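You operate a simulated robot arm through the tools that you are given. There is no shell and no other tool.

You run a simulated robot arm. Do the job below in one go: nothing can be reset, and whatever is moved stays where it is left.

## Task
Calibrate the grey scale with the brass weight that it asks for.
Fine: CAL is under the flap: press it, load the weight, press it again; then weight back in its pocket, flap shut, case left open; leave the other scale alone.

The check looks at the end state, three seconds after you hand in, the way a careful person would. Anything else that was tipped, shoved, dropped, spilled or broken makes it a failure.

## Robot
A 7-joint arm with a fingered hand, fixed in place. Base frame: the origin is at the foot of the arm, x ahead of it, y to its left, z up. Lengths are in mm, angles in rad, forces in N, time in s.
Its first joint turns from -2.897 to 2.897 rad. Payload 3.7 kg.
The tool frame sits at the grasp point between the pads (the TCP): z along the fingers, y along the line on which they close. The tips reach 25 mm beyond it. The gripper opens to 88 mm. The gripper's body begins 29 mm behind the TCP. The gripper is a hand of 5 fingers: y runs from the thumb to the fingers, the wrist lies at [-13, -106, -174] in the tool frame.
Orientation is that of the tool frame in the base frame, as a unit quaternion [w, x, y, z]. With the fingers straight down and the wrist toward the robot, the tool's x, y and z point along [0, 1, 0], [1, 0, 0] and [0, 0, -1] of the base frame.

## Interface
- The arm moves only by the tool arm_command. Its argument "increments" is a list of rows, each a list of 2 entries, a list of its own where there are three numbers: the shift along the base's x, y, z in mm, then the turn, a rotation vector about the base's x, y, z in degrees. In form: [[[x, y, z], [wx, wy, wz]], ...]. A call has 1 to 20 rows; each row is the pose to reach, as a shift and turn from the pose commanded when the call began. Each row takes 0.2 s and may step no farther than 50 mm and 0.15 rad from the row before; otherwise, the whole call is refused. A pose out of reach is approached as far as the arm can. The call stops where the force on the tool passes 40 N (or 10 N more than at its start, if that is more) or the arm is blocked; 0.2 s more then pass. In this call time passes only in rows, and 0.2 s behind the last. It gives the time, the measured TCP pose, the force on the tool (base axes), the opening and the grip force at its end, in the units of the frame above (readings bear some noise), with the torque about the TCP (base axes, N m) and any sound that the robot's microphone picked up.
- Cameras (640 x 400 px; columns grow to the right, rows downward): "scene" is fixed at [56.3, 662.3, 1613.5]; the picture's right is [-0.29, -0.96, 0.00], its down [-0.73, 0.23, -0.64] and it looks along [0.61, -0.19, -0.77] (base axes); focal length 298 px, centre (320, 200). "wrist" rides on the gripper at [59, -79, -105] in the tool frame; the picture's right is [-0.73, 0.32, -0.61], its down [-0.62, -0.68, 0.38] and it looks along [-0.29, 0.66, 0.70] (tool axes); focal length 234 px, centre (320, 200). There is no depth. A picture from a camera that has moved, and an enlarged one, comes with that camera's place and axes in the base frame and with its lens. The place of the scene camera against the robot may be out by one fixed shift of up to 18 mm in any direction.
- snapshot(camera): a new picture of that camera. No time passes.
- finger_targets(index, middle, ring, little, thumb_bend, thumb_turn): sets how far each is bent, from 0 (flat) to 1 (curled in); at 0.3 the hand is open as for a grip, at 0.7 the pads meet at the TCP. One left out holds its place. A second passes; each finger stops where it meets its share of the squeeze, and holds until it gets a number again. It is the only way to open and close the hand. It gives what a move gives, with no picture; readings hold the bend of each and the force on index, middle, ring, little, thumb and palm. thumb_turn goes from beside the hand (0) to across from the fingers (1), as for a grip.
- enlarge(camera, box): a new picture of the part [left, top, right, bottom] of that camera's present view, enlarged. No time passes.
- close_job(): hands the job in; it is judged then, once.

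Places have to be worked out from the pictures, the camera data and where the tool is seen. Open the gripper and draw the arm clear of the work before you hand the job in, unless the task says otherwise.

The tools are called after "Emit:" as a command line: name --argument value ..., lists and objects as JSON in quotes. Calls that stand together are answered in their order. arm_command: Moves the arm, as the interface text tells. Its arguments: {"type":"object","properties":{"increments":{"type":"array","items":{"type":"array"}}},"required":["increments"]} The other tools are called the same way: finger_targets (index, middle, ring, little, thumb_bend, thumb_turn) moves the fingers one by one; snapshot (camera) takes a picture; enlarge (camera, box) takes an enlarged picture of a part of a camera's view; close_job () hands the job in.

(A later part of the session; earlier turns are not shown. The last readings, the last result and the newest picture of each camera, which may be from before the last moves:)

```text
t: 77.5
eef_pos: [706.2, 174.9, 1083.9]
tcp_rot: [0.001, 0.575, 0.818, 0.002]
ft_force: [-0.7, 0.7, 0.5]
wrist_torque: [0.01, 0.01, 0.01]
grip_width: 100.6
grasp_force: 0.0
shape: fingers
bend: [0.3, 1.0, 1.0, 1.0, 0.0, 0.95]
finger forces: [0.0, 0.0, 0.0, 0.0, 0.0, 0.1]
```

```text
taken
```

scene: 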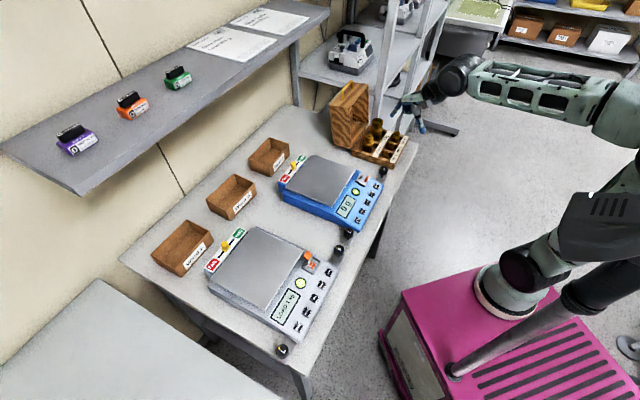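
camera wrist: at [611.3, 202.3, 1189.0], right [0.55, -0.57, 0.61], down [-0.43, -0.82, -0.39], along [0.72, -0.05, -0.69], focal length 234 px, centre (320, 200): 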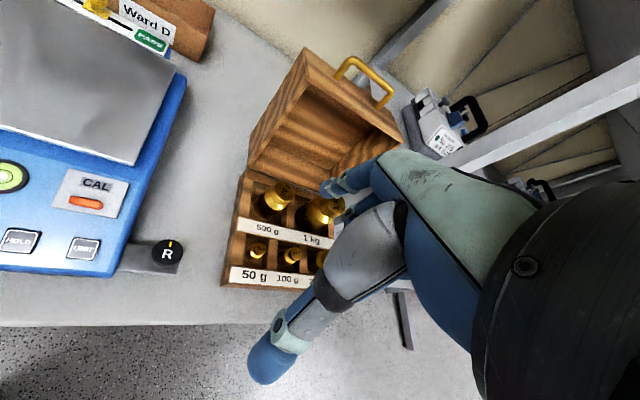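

The pose tracks perfectly. I enlarge the case in both views.

Emit:
enlarge --camera "wrist" --box '[210, 150, 370, 300]'

Emit:
enlarge --camera "scene" --box '[325, 75, 425, 175]'

Emit:
enlarge --camera "scene" --box '[360, 110, 410, 160]'

```text
2.67 times, centred on (290, 225) of wrist
camera zoom: at [611.3, 202.3, 1189.0], right [0.55, -0.57, 0.61], down [-0.43, -0.82, -0.39], along [0.72, -0.05, -0.69], focal length 624 px, centre (400, 133)
```

zoom: 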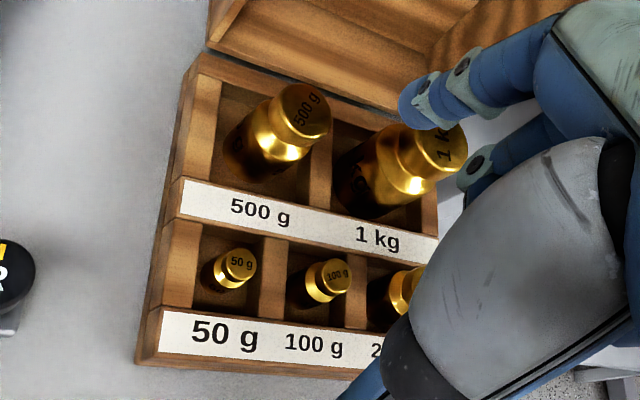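

```text
4.00 times, centred on (375, 125) of scene
camera zoom: at [56.3, 662.3, 1613.5], right [-0.29, -0.96, 0.0], down [-0.73, 0.23, -0.64], along [0.61, -0.19, -0.77], focal length 1191 px, centre (100, 500)
```

zoom: 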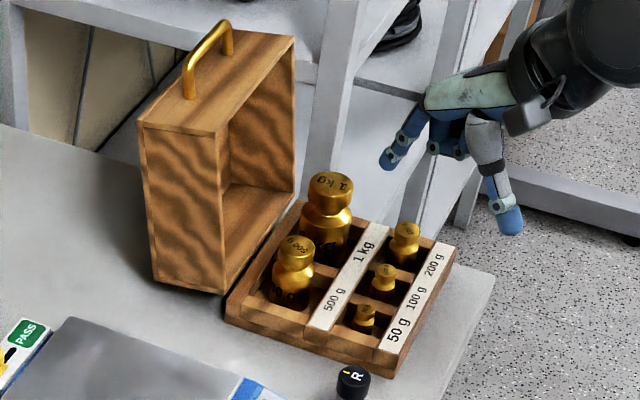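

```text
8.00 times, centred on (385, 135) of scene
camera zoom: at [56.3, 662.3, 1613.5], right [-0.29, -0.96, 0.0], down [-0.73, 0.23, -0.64], along [0.61, -0.19, -0.77], focal length 2381 px, centre (-200, 720)
```

zoom: 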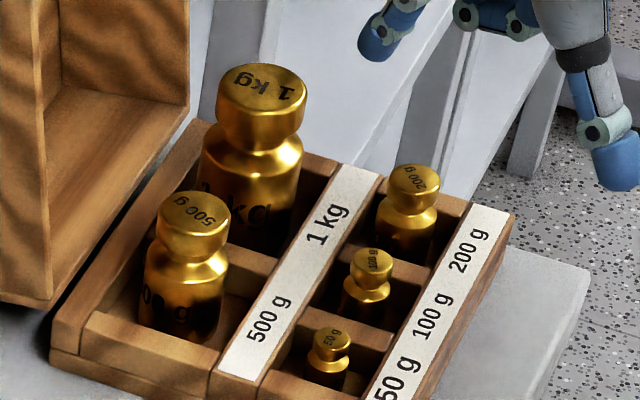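

I shift the hand up and to the right for an unobstructed, steeper view of the 1 kg weight.

Emit:
arm_command --increments '[[[22, -23, 25], [0, 0, 0]], [[44, -46, 50], [0, 0, 0]], [[66, -68, 73], [0, 0, 0]], [[66, -68, 73], [0, 0, 0]]]'

Emit:
enlarge --camera "wrist" --box '[180, 120, 340, 280]'

```text
t: 78.5
eef_pos: [775.0, 109.1, 1154.7]
tcp_rot: [0.0, 0.575, 0.818, 0.002]
ft_force: [0.3, -0.1, 0.6]
wrist_torque: [0.02, 0.0, -0.01]
grip_width: 100.8
grasp_force: 0.1
shape: fingers
bend: [0.3, 1.0, 1.0, 1.0, 0.0, 0.95]
finger forces: [0.0, 0.0, 0.1, 0.1, 0.0, 0.1]
```

```text
2.50 times, centred on (260, 200) of wrist
camera zoom: at [680.7, 136.2, 1260.0], right [0.55, -0.57, 0.61], down [-0.43, -0.82, -0.39], along [0.72, -0.05, -0.69], focal length 585 px, centre (470, 200)
```

zoom: 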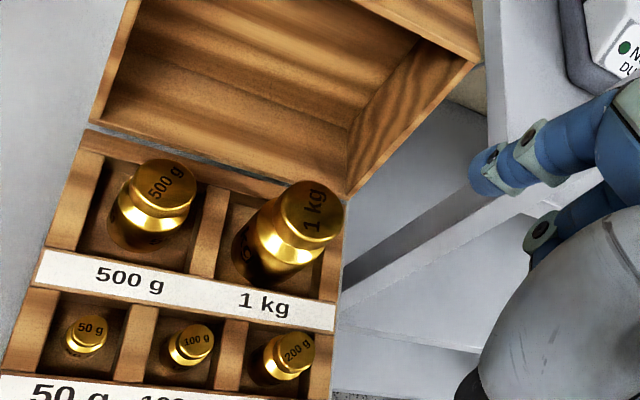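

The 1 kg weight's knob is centred at about (892, 168), top near z 937, with the case top at z≈895 and the lid leaning back. I shape index, middle and thumb for a grip on the knob, with ring and little curled, and go above it at yaw 45°.

Emit:
finger_targets --index 0.45 --middle 0.45 --ring 1.0 --little 1.0 --thumb_bend 0.45 --thumb_turn 1.0

Emit:
arm_command --increments '[[[22, 13, -5], [0, 0, 5]], [[45, 26, -15], [0, 0, 10]], [[67, 39, -30], [0, 0, 15]], [[90, 52, -45], [0, 0, 20]], [[112, 65, -60], [0, 0, 25]], [[112, 65, -60], [0, 0, 25]], [[112, 65, -60], [0, 0, 25]]]'

Emit:
snapshot --camera "wrist"

Emit:
enlarge --camera "scene" --box '[340, 60, 440, 160]'

```text
t: 79.5
eef_pos: [775.5, 108.8, 1155.4]
tcp_rot: [0.0, 0.574, 0.819, 0.003]
ft_force: [0.2, 0.4, 0.3]
wrist_torque: [0.04, 0.02, -0.02]
grip_width: 52.8
grasp_force: 0.2
shape: fingers
bend: [0.45, 0.45, 1.0, 1.0, 0.45, 0.99]
finger forces: [0.0, 0.0, 0.0, 0.0, 0.0, 0.0]
```

```text
t: 81.1
eef_pos: [884.5, 172.5, 1095.5]
tcp_rot: [0.0, 0.383, 0.924, 0.001]
ft_force: [-0.5, 0.2, -0.5]
wrist_torque: [-0.02, 0.01, -0.01]
grip_width: 53.2
grasp_force: 0.2
shape: fingers
bend: [0.45, 0.45, 1.0, 1.0, 0.45, 0.99]
finger forces: [0.0, 0.1, 0.1, 0.0, 0.0, 0.0]
```

```text
taken
camera wrist: at [788.1, 157.4, 1201.1], right [0.74, -0.29, 0.61], down [-0.04, -0.92, -0.39], along [0.67, 0.26, -0.69], focal length 234 px, centre (320, 200)
```

wrist: 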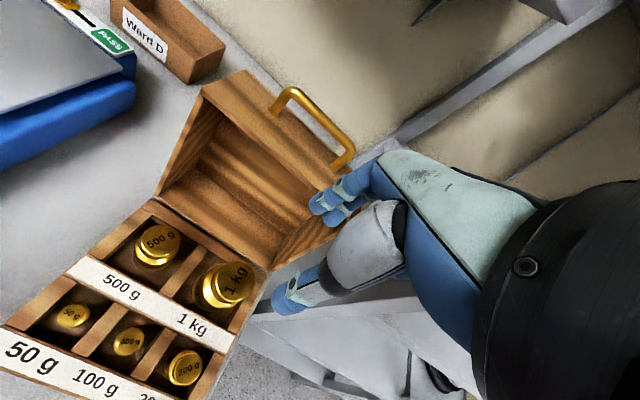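

```text
4.00 times, centred on (390, 110) of scene
camera zoom: at [56.3, 662.3, 1613.5], right [-0.29, -0.96, 0.0], down [-0.73, 0.23, -0.64], along [0.61, -0.19, -0.77], focal length 1191 px, centre (40, 560)
```

zoom: 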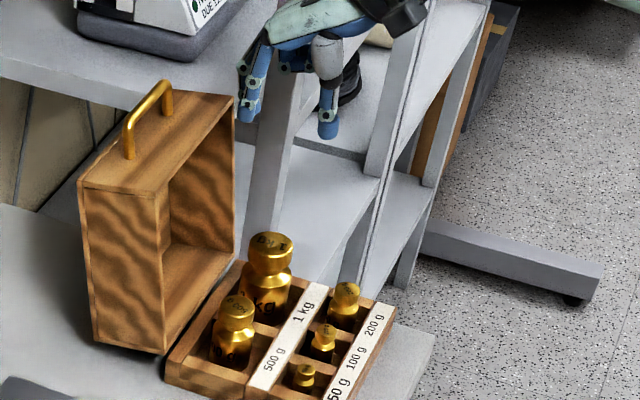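

The pose is exact. I enlarge this view to refine the weight's position.

Emit:
enlarge --camera "wrist" --box '[170, 230, 290, 340]'

Emit:
enlarge --camera "wrist" --box '[250, 150, 420, 330]'

```text
3.64 times, centred on (230, 285) of wrist
camera zoom: at [788.1, 157.4, 1201.1], right [0.74, -0.29, 0.61], down [-0.04, -0.92, -0.39], along [0.67, 0.26, -0.69], focal length 852 px, centre (647, -109)
```

zoom: 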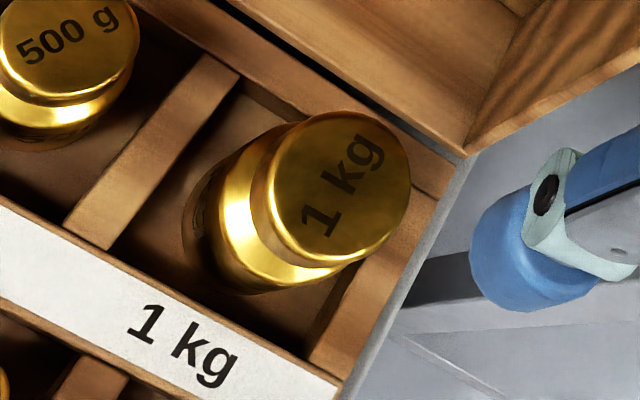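

```text
2.22 times, centred on (335, 240) of wrist
camera zoom: at [788.1, 157.4, 1201.1], right [0.74, -0.29, 0.61], down [-0.04, -0.92, -0.39], along [0.67, 0.26, -0.69], focal length 520 px, centre (287, 111)
```

zoom: 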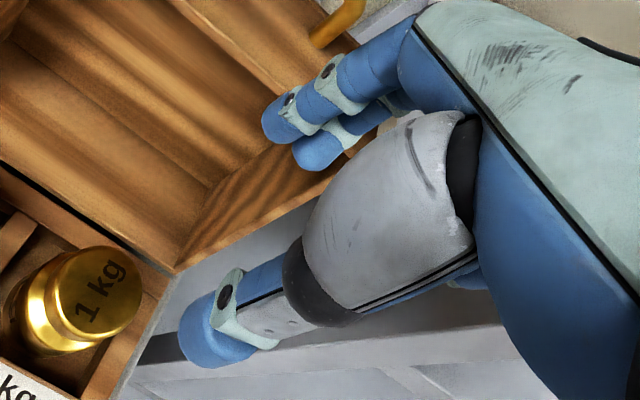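

I centre over the weight and come partway down, to TCP z≈1020, for a closer check.

Emit:
arm_command --increments '[[[-4, 0, -20], [0, 0, 0]], [[-8.5, -1, -40], [0, 0, 0]], [[-8.5, -1, -60], [0, 0, 0]], [[-8.5, -1, -74], [0, 0, 0]], [[-8.5, -1, -74], [0, 0, 0]]]'

Emit:
snapshot --camera "wrist"

Emit:
enlarge --camera "scene" --box '[345, 80, 415, 150]'

```text
t: 82.3
eef_pos: [875.9, 169.9, 1021.8]
tcp_rot: [0.0, 0.383, 0.924, 0.002]
ft_force: [0.5, 0.2, -0.2]
wrist_torque: [0.01, 0.0, -0.01]
grip_width: 53.0
grasp_force: 0.0
shape: fingers
bend: [0.45, 0.45, 1.0, 1.0, 0.45, 0.99]
finger forces: [0.1, 0.0, 0.0, 0.0, 0.0, 0.0]
```

```text
taken
camera wrist: at [778.8, 155.9, 1127.9], right [0.74, -0.29, 0.61], down [-0.04, -0.92, -0.39], along [0.67, 0.26, -0.69], focal length 234 px, centre (320, 200)
```

wrist: 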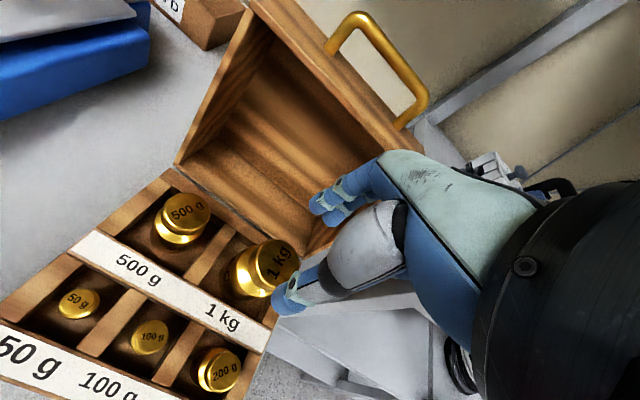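

```text
5.71 times, centred on (380, 115) of scene
camera zoom: at [56.3, 662.3, 1613.5], right [-0.29, -0.96, 0.0], down [-0.73, 0.23, -0.64], along [0.61, -0.19, -0.77], focal length 1701 px, centre (-23, 686)
```

zoom: 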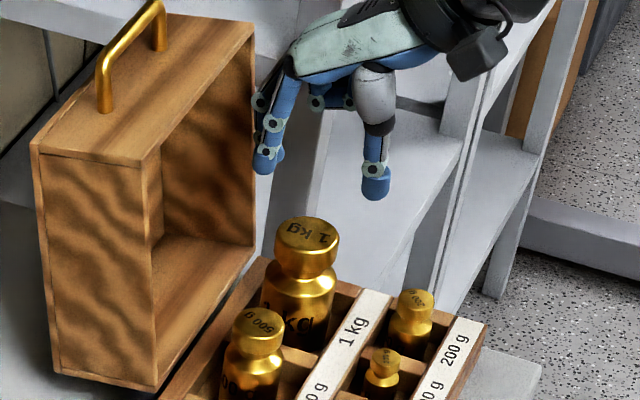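

The weight appears where I predicted. I enlarge both views to check the centring of the gap over the knob.

Emit:
enlarge --camera "wrist" --box '[220, 160, 380, 320]'

Emit:
enlarge --camera "scene" --box '[360, 95, 400, 135]'

```text
2.50 times, centred on (300, 240) of wrist
camera zoom: at [778.8, 155.9, 1127.9], right [0.74, -0.29, 0.61], down [-0.04, -0.92, -0.39], along [0.67, 0.26, -0.69], focal length 585 px, centre (370, 100)
```

zoom: 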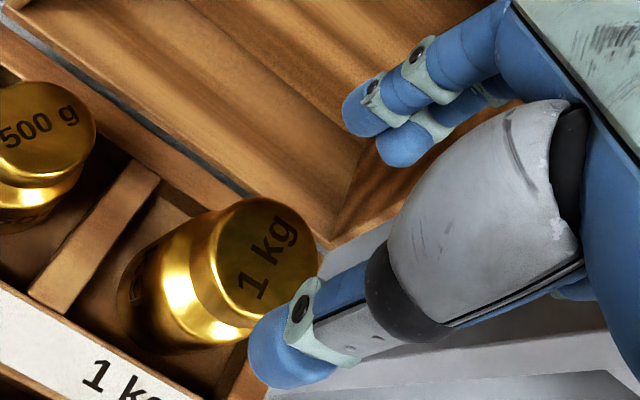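

```text
10.00 times, centred on (380, 115) of scene
camera zoom: at [56.3, 662.3, 1613.5], right [-0.29, -0.96, 0.0], down [-0.73, 0.23, -0.64], along [0.61, -0.19, -0.77], focal length 2977 px, centre (-280, 1050)
```

zoom: 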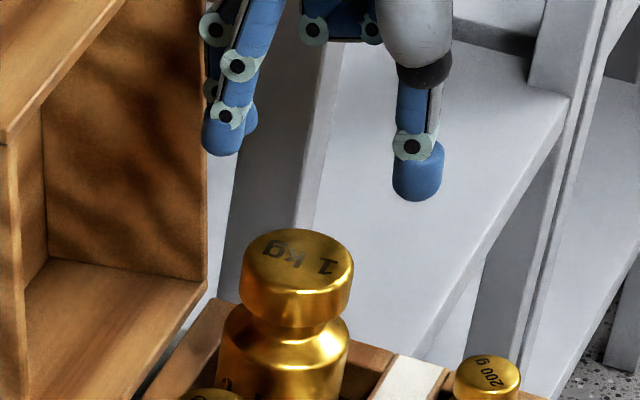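

The gap is centred to within a couple of mm. I shift 2 mm toward the robot for thumb clearance and descend around the knob to TCP z≈957.

Emit:
arm_command --increments '[[[-1.4, -1.4, -12], [0, 0, 0]], [[-1.4, -1.4, -24], [0, 0, 0]], [[-1.4, -1.4, -36], [0, 0, 0]], [[-1.4, -1.4, -48], [0, 0, 0]], [[-1.4, -1.4, -48], [0, 0, 0]]]'

Emit:
enlarge --camera "wrist" --box '[220, 160, 380, 320]'

Emit:
enlarge --camera "scene" --box '[360, 95, 400, 135]'

```text
t: 83.5
eef_pos: [875.2, 171.3, 973.6]
tcp_rot: [-0.001, 0.383, 0.924, 0.002]
ft_force: [-0.1, -0.5, 0.0]
wrist_torque: [-0.04, -0.05, -0.02]
grip_width: 53.0
grasp_force: 0.1
shape: fingers
bend: [0.45, 0.45, 1.0, 1.0, 0.45, 0.99]
finger forces: [0.0, 0.0, 0.0, 0.0, 0.0, 0.0]
```

```text
2.50 times, centred on (300, 240) of wrist
camera zoom: at [777.4, 155.9, 1079.4], right [0.74, -0.29, 0.61], down [-0.04, -0.92, -0.39], along [0.67, 0.26, -0.69], focal length 585 px, centre (370, 100)
```

zoom: 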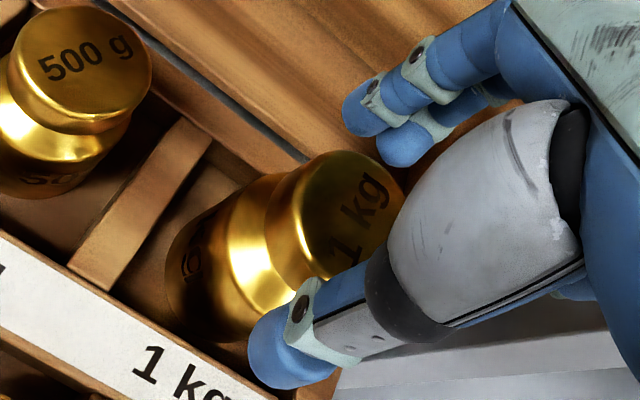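

```text
10.00 times, centred on (380, 115) of scene
camera zoom: at [56.3, 662.3, 1613.5], right [-0.29, -0.96, 0.0], down [-0.73, 0.23, -0.64], along [0.61, -0.19, -0.77], focal length 2977 px, centre (-280, 1050)
```

zoom: 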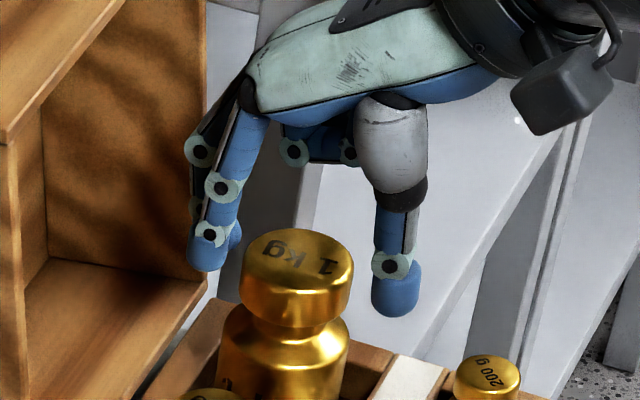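

The fingers straddle the knob evenly. I descend 20 mm more so the pads sit beside the knob.

Emit:
arm_command --increments '[[[-0.7, 1, -5], [0, 0, 0]], [[-0.7, 1.5, -10], [0, 0, 0]], [[-0.7, 1.5, -15], [0, 0, 0]], [[-0.7, 1.5, -20], [0, 0, 0]], [[-0.7, 1.5, -20], [0, 0, 0]]]'

Emit:
enlarge --camera "scene" --box '[360, 95, 400, 135]'

Emit:
enlarge --camera "wrist" --box '[220, 160, 380, 320]'

```text
t: 84.7
eef_pos: [872.0, 171.6, 952.8]
tcp_rot: [0.0, 0.383, 0.924, 0.002]
ft_force: [0.0, -0.1, -0.3]
wrist_torque: [-0.04, 0.01, -0.01]
grip_width: 53.2
grasp_force: 0.1
shape: fingers
bend: [0.45, 0.45, 1.0, 1.0, 0.45, 0.99]
finger forces: [0.0, 0.0, 0.1, 0.0, 0.0, 0.1]
```

```text
10.00 times, centred on (380, 115) of scene
camera zoom: at [56.3, 662.3, 1613.5], right [-0.29, -0.96, 0.0], down [-0.73, 0.23, -0.64], along [0.61, -0.19, -0.77], focal length 2977 px, centre (-280, 1050)
```

zoom: 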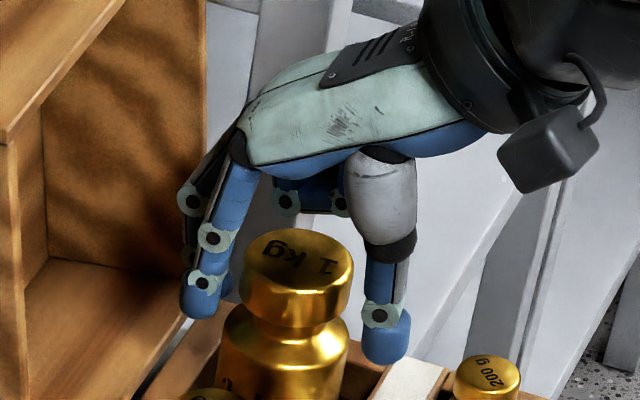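

```text
2.50 times, centred on (300, 240) of wrist
camera zoom: at [775.6, 157.0, 1059.4], right [0.74, -0.29, 0.61], down [-0.04, -0.92, -0.39], along [0.67, 0.26, -0.69], focal length 585 px, centre (370, 100)
```

zoom: 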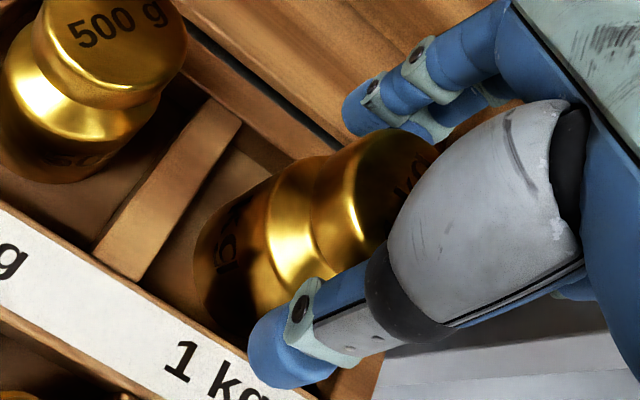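

The knob sits between the pads. I close index, middle and thumb on it.

Emit:
finger_targets --index 0.75 --middle 0.75 --thumb_bend 0.75

Emit:
enlarge --camera "scene" --box '[360, 95, 400, 135]'

Emit:
enlarge --camera "wrist" --box '[220, 160, 380, 320]'

```text
t: 85.7
eef_pos: [872.7, 171.5, 954.3]
tcp_rot: [0.0, 0.383, 0.924, 0.001]
ft_force: [0.5, -1.2, -0.3]
wrist_torque: [-0.02, 0.09, 0.01]
grip_width: 23.6
grasp_force: 18.8
shape: fingers
bend: [0.73, 0.61, 1.0, 1.0, 0.57, 1.0]
finger forces: [10.0, 10.1, 0.0, 0.0, 17.7, 0.1]
```

```text
10.00 times, centred on (380, 115) of scene
camera zoom: at [56.3, 662.3, 1613.5], right [-0.29, -0.96, 0.0], down [-0.73, 0.23, -0.64], along [0.61, -0.19, -0.77], focal length 2977 px, centre (-280, 1050)
```

zoom: 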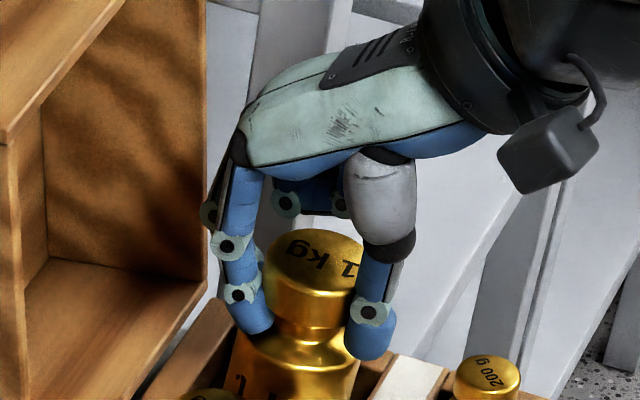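

```text
2.50 times, centred on (300, 240) of wrist
camera zoom: at [775.8, 156.8, 1058.9], right [0.74, -0.29, 0.61], down [-0.04, -0.92, -0.39], along [0.67, 0.26, -0.7], focal length 585 px, centre (370, 100)
```

zoom: 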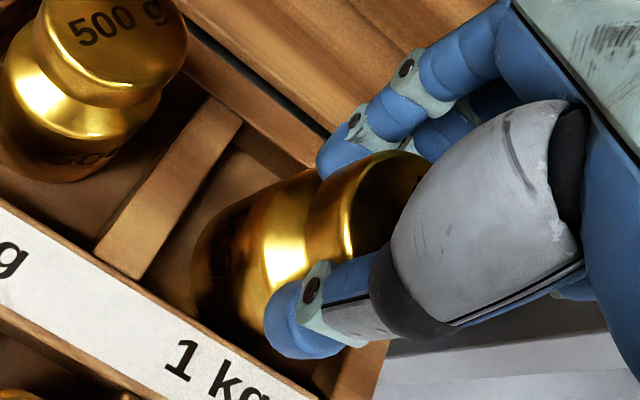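

The grip is firm: index 10 N, middle 10 N, thumb 18 N. I lift slowly and check that the weight follows.

Emit:
arm_command --increments '[[[0, 0, 4], [0, 0, 0]], [[0, 0, 8], [0, 0, 0]], [[0, 0, 14], [0, 0, 0]], [[0, 0, 20], [0, 0, 0]], [[0, 0, 20], [0, 0, 0]]]'

Emit:
enlarge --camera "scene" --box '[355, 85, 405, 135]'

```text
t: 86.9
eef_pos: [873.9, 172.0, 973.1]
tcp_rot: [-0.001, 0.383, 0.924, 0.001]
ft_force: [-0.9, 0.2, -10.6]
wrist_torque: [0.05, 0.0, 0.0]
grip_width: 23.2
grasp_force: 18.8
shape: fingers
bend: [0.73, 0.61, 1.0, 1.0, 0.57, 1.0]
finger forces: [9.8, 10.2, 0.1, 0.0, 17.5, 0.0]
```

```text
8.00 times, centred on (380, 110) of scene
camera zoom: at [56.3, 662.3, 1613.5], right [-0.29, -0.96, 0.0], down [-0.73, 0.23, -0.64], along [0.61, -0.19, -0.77], focal length 2381 px, centre (-160, 920)
```

zoom: 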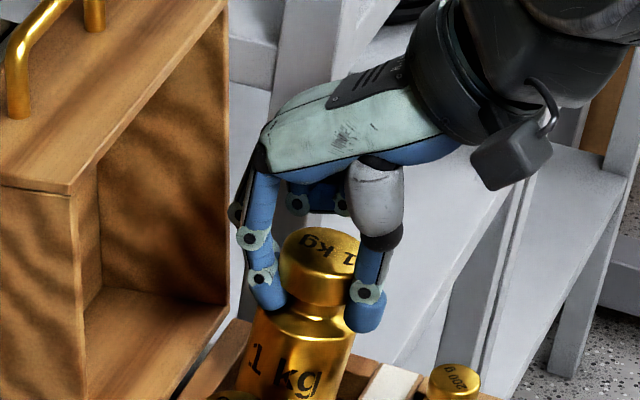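

The 1 kg weight is held (force −10.6 N). I lift it straight up, well clear of the case.

Emit:
arm_command --increments '[[[0, 0, 20], [0, 0, 0]], [[0, 0, 40], [0, 0, 0]], [[0, 0, 60], [0, 0, 0]], [[0, 0, 80], [0, 0, 0]], [[0, 0, 100], [0, 0, 0]], [[0, 0, 120], [0, 0, 0]], [[0, 0, 120], [0, 0, 0]]]'

Emit:
snapshot --camera "scene"

Emit:
snapshot --camera "wrist"

```text
t: 88.5
eef_pos: [873.9, 173.6, 1091.6]
tcp_rot: [0.0, 0.384, 0.923, 0.002]
ft_force: [-0.8, -0.2, -11.0]
wrist_torque: [0.07, 0.04, 0.03]
grip_width: 23.2
grasp_force: 19.2
shape: fingers
bend: [0.73, 0.61, 1.0, 1.0, 0.57, 1.0]
finger forces: [9.6, 11.1, 0.0, 0.1, 17.5, 0.0]
```

```text
taken
```

scene: 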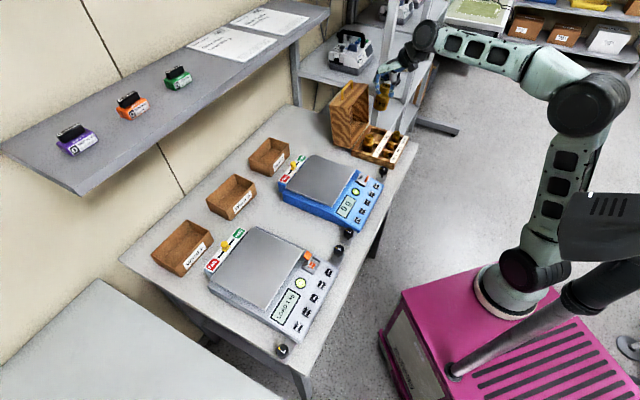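

```text
taken
camera wrist: at [777.0, 157.9, 1197.4], right [0.74, -0.29, 0.61], down [-0.04, -0.92, -0.39], along [0.67, 0.26, -0.69], focal length 234 px, centre (320, 200)
```

wrist: 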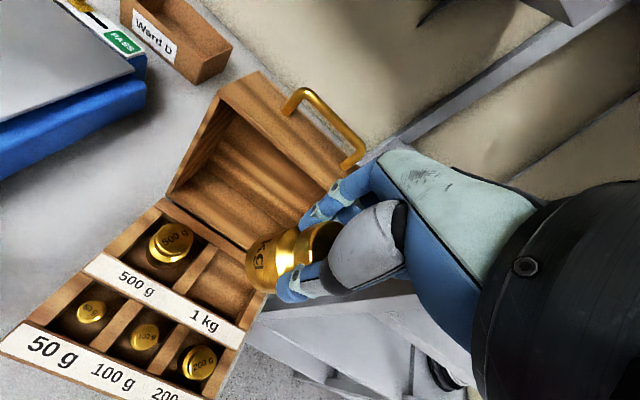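

The weight is secure. I carry it at height across to above the grey scale's pan, whose centre I put at about (438, 693), turning to yaw 65° on the way.

Emit:
arm_command --increments '[[[-21.7, 26, 2], [0, 0, 1]], [[-43.4, 52, 4], [0, 0, 2]], [[-65.1, 78, 6], [0, 0, 3]], [[-86.8, 104, 8], [0, 0, 4]], [[-108.5, 130, 8], [0, 0, 5]], [[-130.2, 156, 8], [0, 0, 6]], [[-151.9, 182, 8], [0, 0, 7]], [[-173.6, 208, 8], [0, 0, 8]], [[-195.3, 234, 8], [0, 0, 9]], [[-217, 260, 8], [0, 0, 10]], [[-238.7, 286, 8], [0, 0, 11]], [[-260.4, 312, 8], [0, 0, 12]], [[-282.1, 338, 8], [0, 0, 13]], [[-303.8, 364, 8], [0, 0, 14]], [[-325.5, 390, 8], [0, 0, 15]], [[-347.2, 416, 8], [0, 0, 16]], [[-368.9, 442, 8], [0, 0, 17]], [[-390.6, 468, 8], [0, 0, 18]], [[-412.3, 494, 8], [0, 0, 19]], [[-434, 520.7, 8], [0, 0, 20]]]'

Emit:
snapshot --camera "scene"

Emit:
snapshot --camera "wrist"

```text
t: 92.7
eef_pos: [439.3, 691.1, 1101.1]
tcp_rot: [0.0, 0.218, 0.976, 0.001]
ft_force: [1.4, -0.9, -8.6]
wrist_torque: [0.0, -0.04, 0.02]
grip_width: 22.5
grasp_force: 19.1
shape: fingers
bend: [0.73, 0.61, 1.0, 1.0, 0.57, 1.0]
finger forces: [10.1, 11.3, 0.0, 0.1, 16.3, 0.0]
```

```text
taken
```

scene: 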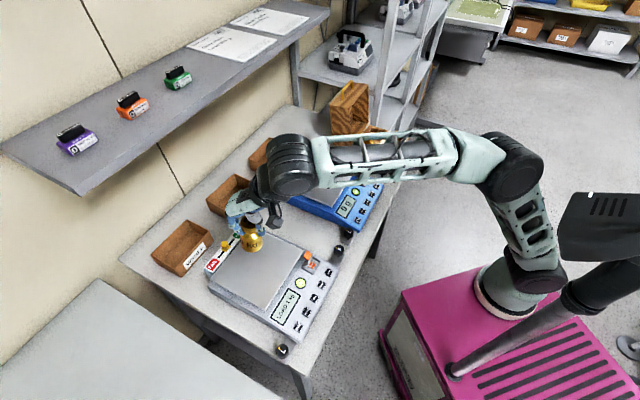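

```text
taken
camera wrist: at [352.4, 644.2, 1206.2], right [0.79, -0.02, 0.61], down [0.27, -0.88, -0.39], along [0.54, 0.47, -0.69], focal length 234 px, centre (320, 200)
```

wrist: 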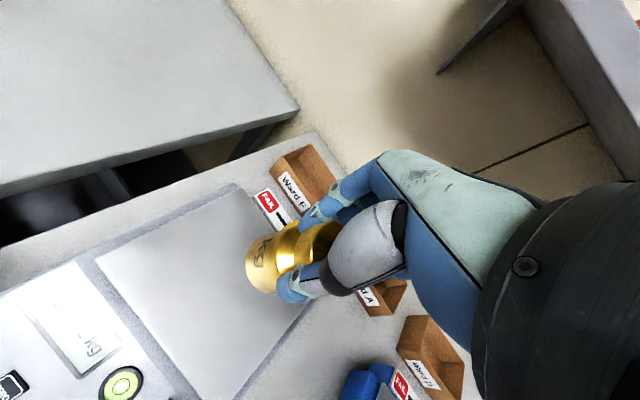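

I'm directly over the pan centre. I enlarge the weight to estimate its height before lowering.

Emit:
enlarge --camera "scene" --box '[220, 190, 290, 260]'

Emit:
enlarge --camera "wrist" --box '[200, 170, 380, 330]'

```text
5.71 times, centred on (255, 225) of scene
camera zoom: at [56.3, 662.3, 1613.5], right [-0.29, -0.96, 0.0], down [-0.73, 0.23, -0.64], along [0.61, -0.19, -0.77], focal length 1701 px, centre (691, 57)
```

zoom: 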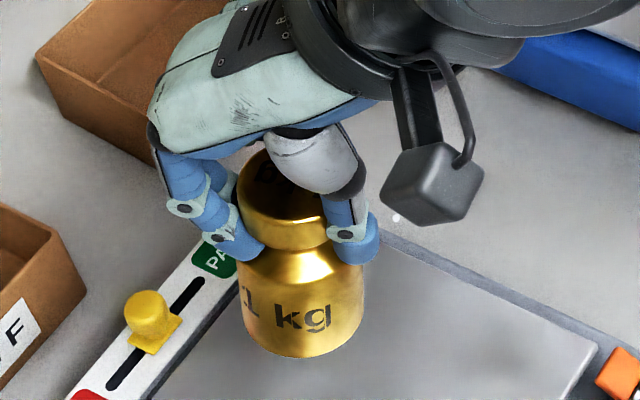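

```text
2.50 times, centred on (290, 250) of wrist
camera zoom: at [352.4, 644.2, 1206.2], right [0.79, -0.02, 0.61], down [0.27, -0.88, -0.39], along [0.54, 0.47, -0.69], focal length 585 px, centre (395, 75)
```

zoom: 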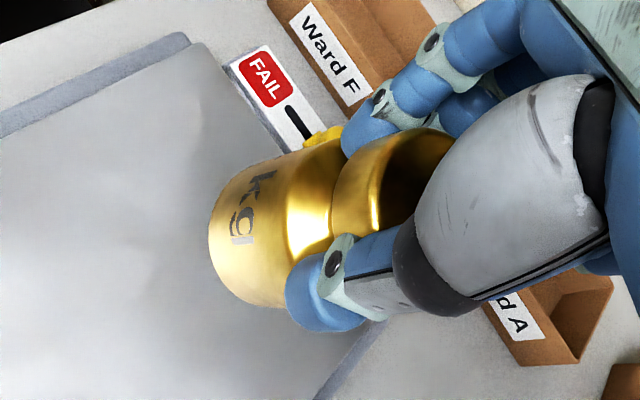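

The weight is about 88 mm tall, so it should touch the pan near TCP z≈1024. I descend 50 mm, then go slower.

Emit:
arm_command --increments '[[[0, 0, -12], [0, 0, 0]], [[0, 0, -25], [0, 0, 0]], [[0, 0, -38], [0, 0, 0]], [[0, 0, -50], [0, 0, 0]], [[0, 0, -50], [0, 0, 0]]]'

Emit:
enlarge --camera "scene" --box '[210, 200, 310, 300]'

Emit:
enlarge --camera "wrist" --box '[180, 170, 380, 350]'

```text
t: 93.9
eef_pos: [439.3, 691.6, 1050.9]
tcp_rot: [0.0, 0.217, 0.976, 0.002]
ft_force: [0.0, -0.3, -9.3]
wrist_torque: [0.03, 0.03, 0.01]
grip_width: 22.0
grasp_force: 18.5
shape: fingers
bend: [0.73, 0.61, 1.0, 1.0, 0.57, 1.0]
finger forces: [9.3, 12.0, 0.0, 0.0, 16.1, 0.1]
```

```text
4.00 times, centred on (260, 250) of scene
camera zoom: at [56.3, 662.3, 1613.5], right [-0.29, -0.96, 0.0], down [-0.73, 0.23, -0.64], along [0.61, -0.19, -0.77], focal length 1191 px, centre (560, 0)
```

zoom: 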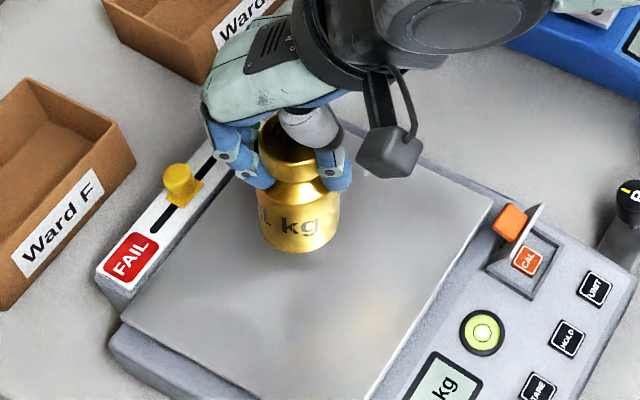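

```text
2.22 times, centred on (280, 260) of wrist
camera zoom: at [353.6, 644.8, 1157.2], right [0.79, -0.02, 0.61], down [0.28, -0.88, -0.39], along [0.54, 0.47, -0.69], focal length 520 px, centre (409, 67)
```

zoom: 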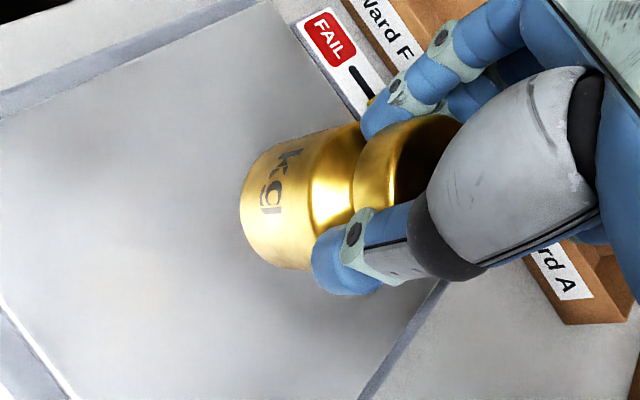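

The weight will land close to the pan's centre. I lower more slowly and watch the vertical force.

Emit:
arm_command --increments '[[[0, 0, -5], [0, 0, 0]], [[0, 0, -10], [0, 0, 0]], [[0, 0, -14], [0, 0, 0]], [[0, 0, -16], [0, 0, 0]], [[0, 0, -16], [0, 0, 0]]]'

Emit:
arm_command --increments '[[[0, 0, -1], [0, 0, 0]], [[0, 0, -2], [0, 0, 0]], [[0, 0, -3], [0, 0, 0]], [[0, 0, -3], [0, 0, 0]]]'

```text
t: 95.1
eef_pos: [439.4, 694.1, 1035.1]
tcp_rot: [-0.001, 0.217, 0.976, 0.002]
ft_force: [-0.5, 0.4, -10.5]
wrist_torque: [0.02, 0.02, 0.02]
grip_width: 22.2
grasp_force: 18.5
shape: fingers
bend: [0.73, 0.61, 1.0, 1.0, 0.57, 1.0]
finger forces: [9.2, 11.9, 0.1, 0.0, 16.0, 0.0]
```

```text
t: 96.1
eef_pos: [438.9, 693.3, 1032.3]
tcp_rot: [0.0, 0.217, 0.976, 0.0]
ft_force: [-0.2, -0.3, -10.3]
wrist_torque: [0.02, 0.06, 0.03]
grip_width: 22.4
grasp_force: 18.8
shape: fingers
bend: [0.73, 0.61, 1.0, 1.0, 0.57, 1.0]
finger forces: [9.2, 12.0, 0.1, 0.0, 16.0, 0.0]
```

Still hanging free at TCP z≈1032. I take a look and continue with small steps.

Emit:
enlarge --camera "scene" --box '[230, 215, 290, 275]'

Emit:
arm_command --increments '[[[0, 0, -1], [0, 0, 0]], [[0, 0, -2], [0, 0, 0]], [[0, 0, -3], [0, 0, 0]], [[0, 0, -3], [0, 0, 0]]]'

```text
6.67 times, centred on (260, 245) of scene
camera zoom: at [56.3, 662.3, 1613.5], right [-0.29, -0.96, 0.0], down [-0.73, 0.23, -0.64], along [0.61, -0.19, -0.77], focal length 1984 px, centre (720, -100)
```

zoom: 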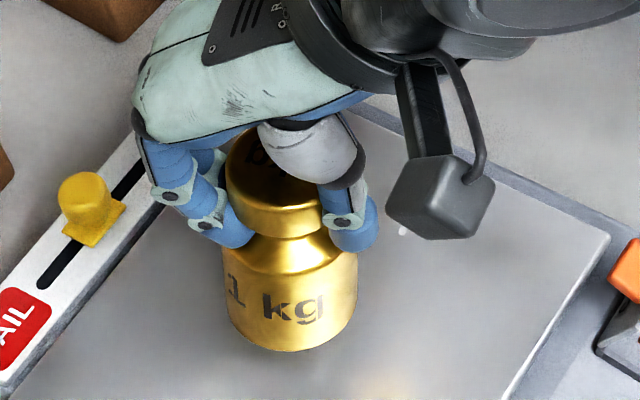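

```text
t: 97.1
eef_pos: [440.1, 694.2, 1029.4]
tcp_rot: [0.0, 0.217, 0.976, 0.001]
ft_force: [0.2, 0.7, -10.1]
wrist_torque: [0.03, 0.0, -0.02]
grip_width: 21.9
grasp_force: 19.0
shape: fingers
bend: [0.73, 0.61, 1.0, 1.0, 0.57, 1.0]
finger forces: [9.3, 11.9, 0.0, 0.1, 15.9, 0.0]
```

Still free. I continue in 3 mm steps until the pan takes the load.

Emit:
arm_command --increments '[[[0, 0, -1], [0, 0, 0]], [[0, 0, -2], [0, 0, 0]], [[0, 0, -3], [0, 0, 0]], [[0, 0, -3], [0, 0, 0]]]'

Emit:
arm_command --increments '[[[0, 0, -1], [0, 0, 0]], [[0, 0, -2], [0, 0, 0]], [[0, 0, -3], [0, 0, 0]], [[0, 0, -3], [0, 0, 0]]]'

```text
t: 98.1
eef_pos: [438.9, 693.0, 1026.1]
tcp_rot: [0.0, 0.218, 0.976, 0.001]
ft_force: [-0.6, -0.5, -10.7]
wrist_torque: [0.04, 0.03, 0.01]
grip_width: 22.5
grasp_force: 18.7
shape: fingers
bend: [0.73, 0.61, 1.0, 1.0, 0.57, 1.0]
finger forces: [9.2, 12.1, 0.0, 0.0, 15.9, 0.0]
```

```text
t: 99.1
eef_pos: [439.4, 692.3, 1023.6]
tcp_rot: [0.0, 0.217, 0.976, 0.001]
ft_force: [0.9, -0.8, -9.4]
wrist_torque: [-0.01, 0.09, 0.04]
grip_width: 22.2
grasp_force: 19.2
shape: fingers
bend: [0.73, 0.61, 1.0, 1.0, 0.57, 1.0]
finger forces: [9.1, 12.1, 0.0, 0.1, 15.9, 0.0]
```

Emit:
enlarge --camera "scene" --box '[230, 215, 290, 275]'

Emit:
arm_command --increments '[[[0, 0, -1], [0, 0, 0]], [[0, 0, -2], [0, 0, 0]], [[0, 0, -3], [0, 0, 0]], [[0, 0, -3], [0, 0, 0]]]'

```text
6.67 times, centred on (260, 245) of scene
camera zoom: at [56.3, 662.3, 1613.5], right [-0.29, -0.96, 0.0], down [-0.73, 0.23, -0.64], along [0.61, -0.19, -0.77], focal length 1984 px, centre (720, -100)
```

zoom: 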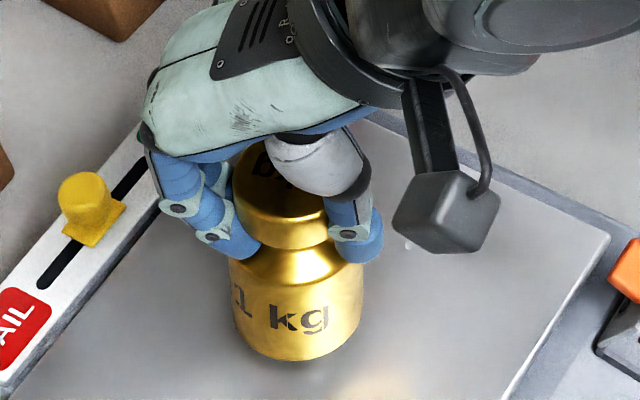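

```text
t: 100.1
eef_pos: [439.6, 694.0, 1020.3]
tcp_rot: [0.0, 0.217, 0.976, 0.001]
ft_force: [-0.2, -0.3, -10.2]
wrist_torque: [0.02, 0.03, 0.0]
grip_width: 22.1
grasp_force: 18.7
shape: fingers
bend: [0.73, 0.61, 1.0, 1.0, 0.57, 1.0]
finger forces: [9.2, 12.1, 0.0, 0.0, 15.8, 0.0]
```

The weight still hangs with a small gap below it. I lower another 3 mm and read the force, then repeat.

Emit:
arm_command --increments '[[[0, 0, -1], [0, 0, 0]], [[0, 0, -2], [0, 0, 0]], [[0, 0, -3], [0, 0, 0]], [[0, 0, -3], [0, 0, 0]]]'

Emit:
arm_command --increments '[[[0, 0, -1], [0, 0, 0]], [[0, 0, -2], [0, 0, 0]], [[0, 0, -2], [0, 0, 0]]]'

Emit:
enlarge --camera "scene" --box '[230, 215, 290, 275]'

```text
t: 101.1
eef_pos: [439.4, 692.4, 1018.4]
tcp_rot: [-0.001, 0.217, 0.976, 0.002]
ft_force: [0.1, -0.9, -9.6]
wrist_torque: [0.04, 0.02, 0.01]
grip_width: 22.2
grasp_force: 18.3
shape: fingers
bend: [0.73, 0.61, 1.0, 1.0, 0.57, 1.0]
finger forces: [9.1, 12.1, 0.0, 0.0, 15.9, 0.0]
```

```text
t: 101.9
eef_pos: [439.1, 693.2, 1015.0]
tcp_rot: [-0.001, 0.218, 0.976, 0.001]
ft_force: [-0.8, -0.4, -9.3]
wrist_torque: [-0.01, 0.01, -0.01]
grip_width: 22.2
grasp_force: 18.4
shape: fingers
bend: [0.73, 0.61, 1.0, 1.0, 0.57, 1.0]
finger forces: [9.1, 12.1, 0.1, 0.1, 15.9, 0.0]
```

```text
6.67 times, centred on (260, 245) of scene
camera zoom: at [56.3, 662.3, 1613.5], right [-0.29, -0.96, 0.0], down [-0.73, 0.23, -0.64], along [0.61, -0.19, -0.77], focal length 1984 px, centre (720, -100)
```

zoom: 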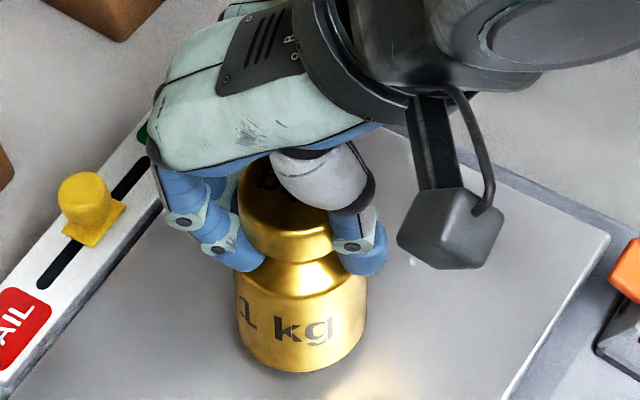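

The gap under the weight is getting small. I continue in fine steps.

Emit:
arm_command --increments '[[[0, 0, -1], [0, 0, 0]], [[0, 0, -2], [0, 0, 0]], [[0, 0, -2], [0, 0, 0]]]'

Emit:
arm_command --increments '[[[0, 0, -1], [0, 0, 0]], [[0, 0, -2], [0, 0, 0]], [[0, 0, -2], [0, 0, 0]]]'

Emit:
enlarge --camera "scene" --box '[240, 235, 290, 275]'

```text
t: 102.7
eef_pos: [440.0, 693.2, 1012.0]
tcp_rot: [-0.001, 0.217, 0.976, 0.001]
ft_force: [-0.5, 0.5, -9.0]
wrist_torque: [0.04, 0.04, 0.02]
grip_width: 22.2
grasp_force: 18.1
shape: fingers
bend: [0.73, 0.61, 1.0, 1.0, 0.57, 1.0]
finger forces: [9.1, 12.1, 0.0, 0.0, 15.9, 0.0]
```

```text
t: 103.5
eef_pos: [439.5, 692.8, 1011.5]
tcp_rot: [-0.001, 0.217, 0.976, 0.002]
ft_force: [-0.5, -0.6, -9.6]
wrist_torque: [0.05, 0.06, 0.01]
grip_width: 22.0
grasp_force: 18.6
shape: fingers
bend: [0.73, 0.61, 1.0, 1.0, 0.57, 1.0]
finger forces: [9.0, 12.1, 0.1, 0.1, 15.9, 0.1]
```

```text
10.00 times, centred on (265, 255) of scene
camera zoom: at [56.3, 662.3, 1613.5], right [-0.29, -0.96, 0.0], down [-0.73, 0.23, -0.64], along [0.61, -0.19, -0.77], focal length 2977 px, centre (870, -350)
```

zoom: 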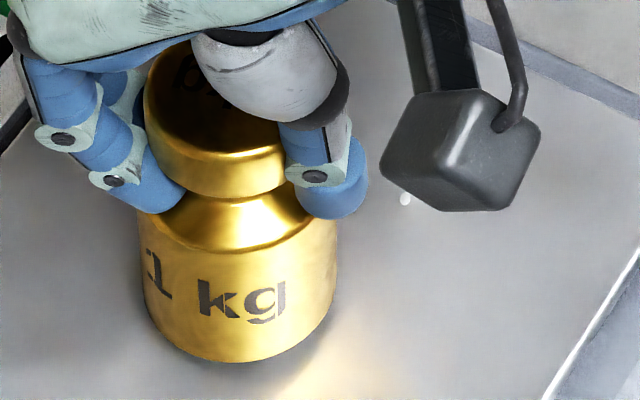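

Still carrying the full weight at TCP z≈1011. I lower further.

Emit:
arm_command --increments '[[[0, 0, -1], [0, 0, 0]], [[0, 0, -2], [0, 0, 0]], [[0, 0, -3], [0, 0, 0]], [[0, 0, -3], [0, 0, 0]]]'

Emit:
arm_command --increments '[[[0, 0, -1], [0, 0, 0]], [[0, 0, -2], [0, 0, 0]], [[0, 0, -2], [0, 0, 0]]]'

Emit:
enlarge --camera "scene" --box '[240, 235, 290, 275]'

```text
t: 104.5
eef_pos: [439.2, 692.0, 1010.0]
tcp_rot: [-0.001, 0.217, 0.976, 0.002]
ft_force: [0.9, 0.8, -9.5]
wrist_torque: [0.04, 0.02, 0.01]
grip_width: 22.1
grasp_force: 18.3
shape: fingers
bend: [0.73, 0.61, 1.0, 1.0, 0.57, 1.0]
finger forces: [9.0, 12.1, 0.1, 0.1, 15.8, 0.0]
```

```text
t: 105.3
eef_pos: [440.0, 691.9, 1008.8]
tcp_rot: [-0.001, 0.217, 0.976, 0.002]
ft_force: [-0.5, 3.4, 0.8]
wrist_torque: [0.06, 0.01, 0.0]
grip_width: 21.8
grasp_force: 17.7
shape: fingers
bend: [0.73, 0.61, 1.0, 1.0, 0.57, 1.0]
finger forces: [8.4, 11.5, 0.1, 0.0, 15.5, 0.0]
```

```text
10.00 times, centred on (265, 255) of scene
camera zoom: at [56.3, 662.3, 1613.5], right [-0.29, -0.96, 0.0], down [-0.73, 0.23, -0.64], along [0.61, -0.19, -0.77], focal length 2977 px, centre (870, -350)
```

zoom: 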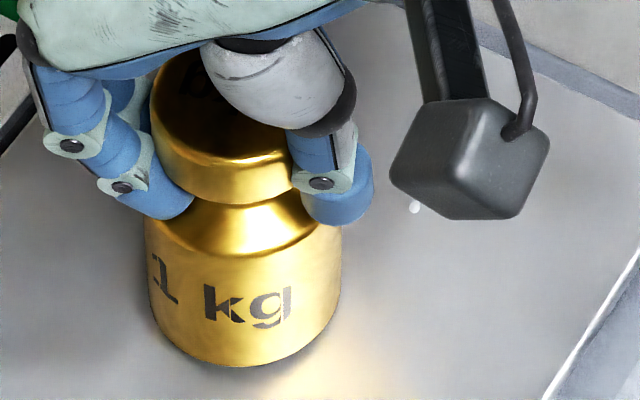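

The load has transferred to the pan (vertical force near zero). I open the fingers to release the weight.

Emit:
finger_targets --index 0.43 --middle 0.43 --thumb_bend 0.43

Emit:
enlarge --camera "scene" --box '[230, 225, 330, 325]'

Emit:
enlarge --camera "wrist" --box '[180, 170, 380, 350]'

```text
t: 106.3
eef_pos: [440.2, 692.3, 1007.8]
tcp_rot: [0.0, 0.218, 0.976, 0.001]
ft_force: [-0.1, -0.3, 0.2]
wrist_torque: [-0.01, -0.02, -0.02]
grip_width: 56.3
grasp_force: 0.1
shape: fingers
bend: [0.43, 0.43, 1.0, 1.0, 0.43, 0.99]
finger forces: [0.1, 0.1, 0.0, 0.0, 0.0, 0.0]
```

```text
4.00 times, centred on (280, 275) of scene
camera zoom: at [56.3, 662.3, 1613.5], right [-0.29, -0.96, 0.0], down [-0.73, 0.23, -0.64], along [0.61, -0.19, -0.77], focal length 1191 px, centre (480, -100)
```

zoom: 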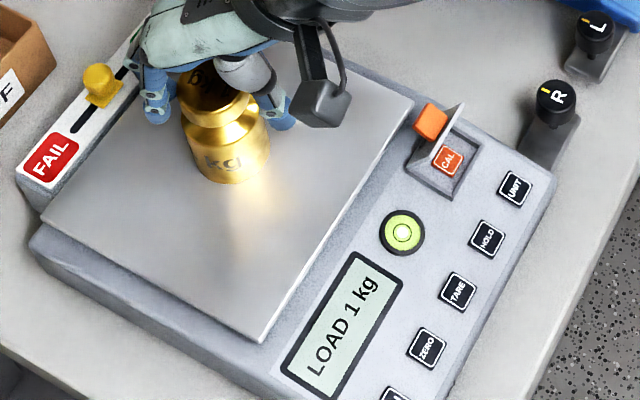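

```text
2.22 times, centred on (280, 260) of wrist
camera zoom: at [353.5, 644.7, 1112.7], right [0.79, -0.02, 0.61], down [0.27, -0.88, -0.39], along [0.54, 0.47, -0.69], focal length 520 px, centre (409, 67)
```

zoom: 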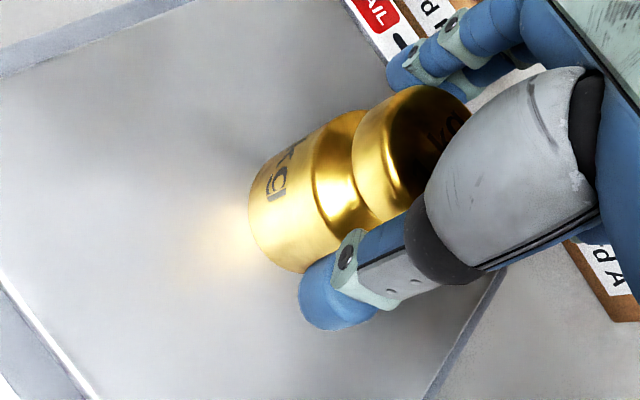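

The weight stands on the pan. I raise the hand straight up, checking for drag.

Emit:
arm_command --increments '[[[0, 0, 6], [0, 0, 0]], [[0, 0, 14], [0, 0, 0]], [[0, 0, 24], [0, 0, 0]], [[0, 0, 40], [0, 0, 0]], [[0, 0, 40], [0, 0, 0]]]'

Emit:
enlarge --camera "scene" --box '[230, 215, 330, 315]'

```text
t: 107.5
eef_pos: [439.0, 691.0, 1048.6]
tcp_rot: [-0.001, 0.218, 0.976, 0.002]
ft_force: [0.0, -0.9, -0.3]
wrist_torque: [0.02, 0.0, -0.01]
grip_width: 56.2
grasp_force: 0.1
shape: fingers
bend: [0.43, 0.43, 1.0, 1.0, 0.43, 0.99]
finger forces: [0.1, 0.1, 0.0, 0.1, 0.0, 0.0]
```

```text
4.00 times, centred on (280, 265) of scene
camera zoom: at [56.3, 662.3, 1613.5], right [-0.29, -0.96, 0.0], down [-0.73, 0.23, -0.64], along [0.61, -0.19, -0.77], focal length 1191 px, centre (480, -60)
```

zoom: 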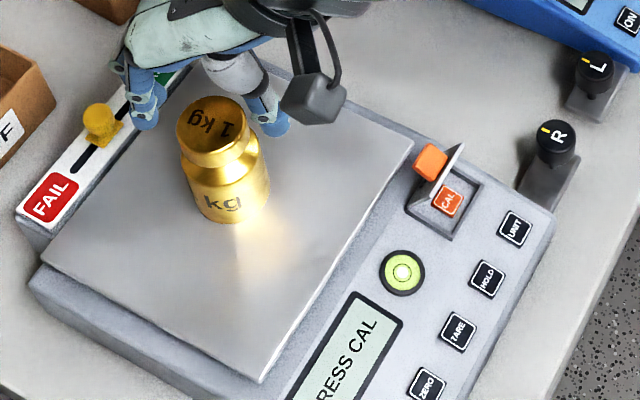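

The display now shows "PRESS CAL". I rise above the weight and move back to the front of the flap, restoring the yaw to 60°.

Emit:
arm_command --increments '[[[0, 0, 30], [0, 0, 0]], [[0, 0, 60], [0, 0, 0]], [[-14, -40, 60], [0, 0, -1]], [[-28, -80, 60], [0, 0, -2]], [[-42, -120, 60], [0, 0, -3]], [[-56, -160, 50], [0, 0, -4]], [[-68, -197, 25], [0, 0, -5]], [[-68, -197, 10], [0, 0, -5]], [[-68, -197, 10], [0, 0, -5]]]'

Emit:
finger_targets --index 0.3 --middle 1.0 --ring 1.0 --little 1.0 --thumb_bend 0.0 --thumb_turn 1.0

Emit:
enlarge --camera "scene" --box '[220, 210, 360, 340]'

Emit:
snapshot --camera "wrist"

```text
t: 109.5
eef_pos: [372.8, 495.7, 1053.8]
tcp_rot: [0.0, 0.261, 0.965, 0.003]
ft_force: [-0.9, -0.6, -0.6]
wrist_torque: [0.0, 0.03, 0.01]
grip_width: 56.8
grasp_force: 0.0
shape: fingers
bend: [0.43, 0.43, 1.0, 1.0, 0.43, 0.99]
finger forces: [0.0, 0.0, 0.0, 0.1, 0.0, 0.0]
```

```text
t: 110.5
eef_pos: [373.8, 496.4, 1054.6]
tcp_rot: [0.0, 0.26, 0.966, 0.002]
ft_force: [0.2, 0.0, 0.0]
wrist_torque: [-0.02, -0.04, -0.01]
grip_width: 100.3
grasp_force: 0.2
shape: fingers
bend: [0.3, 1.0, 1.0, 1.0, 0.0, 0.95]
finger forces: [0.0, 0.0, 0.1, 0.0, 0.0, 0.0]
```

```text
3.08 times, centred on (290, 275) of scene
camera zoom: at [56.3, 662.3, 1613.5], right [-0.29, -0.96, 0.0], down [-0.73, 0.23, -0.64], along [0.61, -0.19, -0.77], focal length 916 px, centre (412, -31)
```

zoom: 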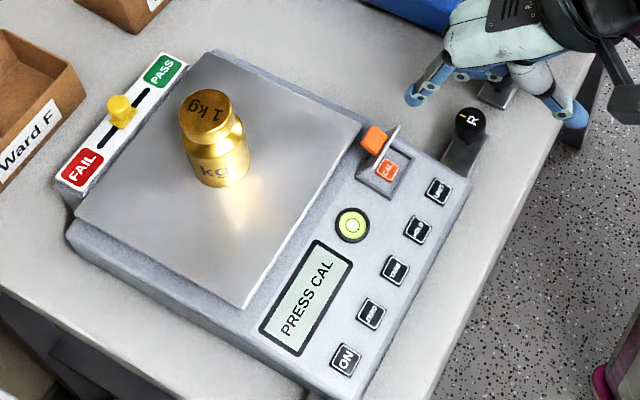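

```text
taken
camera wrist: at [282.0, 456.5, 1160.0], right [0.79, -0.09, 0.61], down [0.2, -0.9, -0.39], along [0.58, 0.43, -0.69], focal length 234 px, centre (320, 200)
```

wrist: 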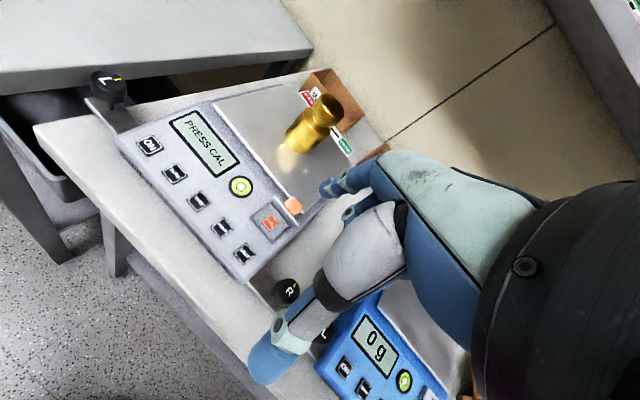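

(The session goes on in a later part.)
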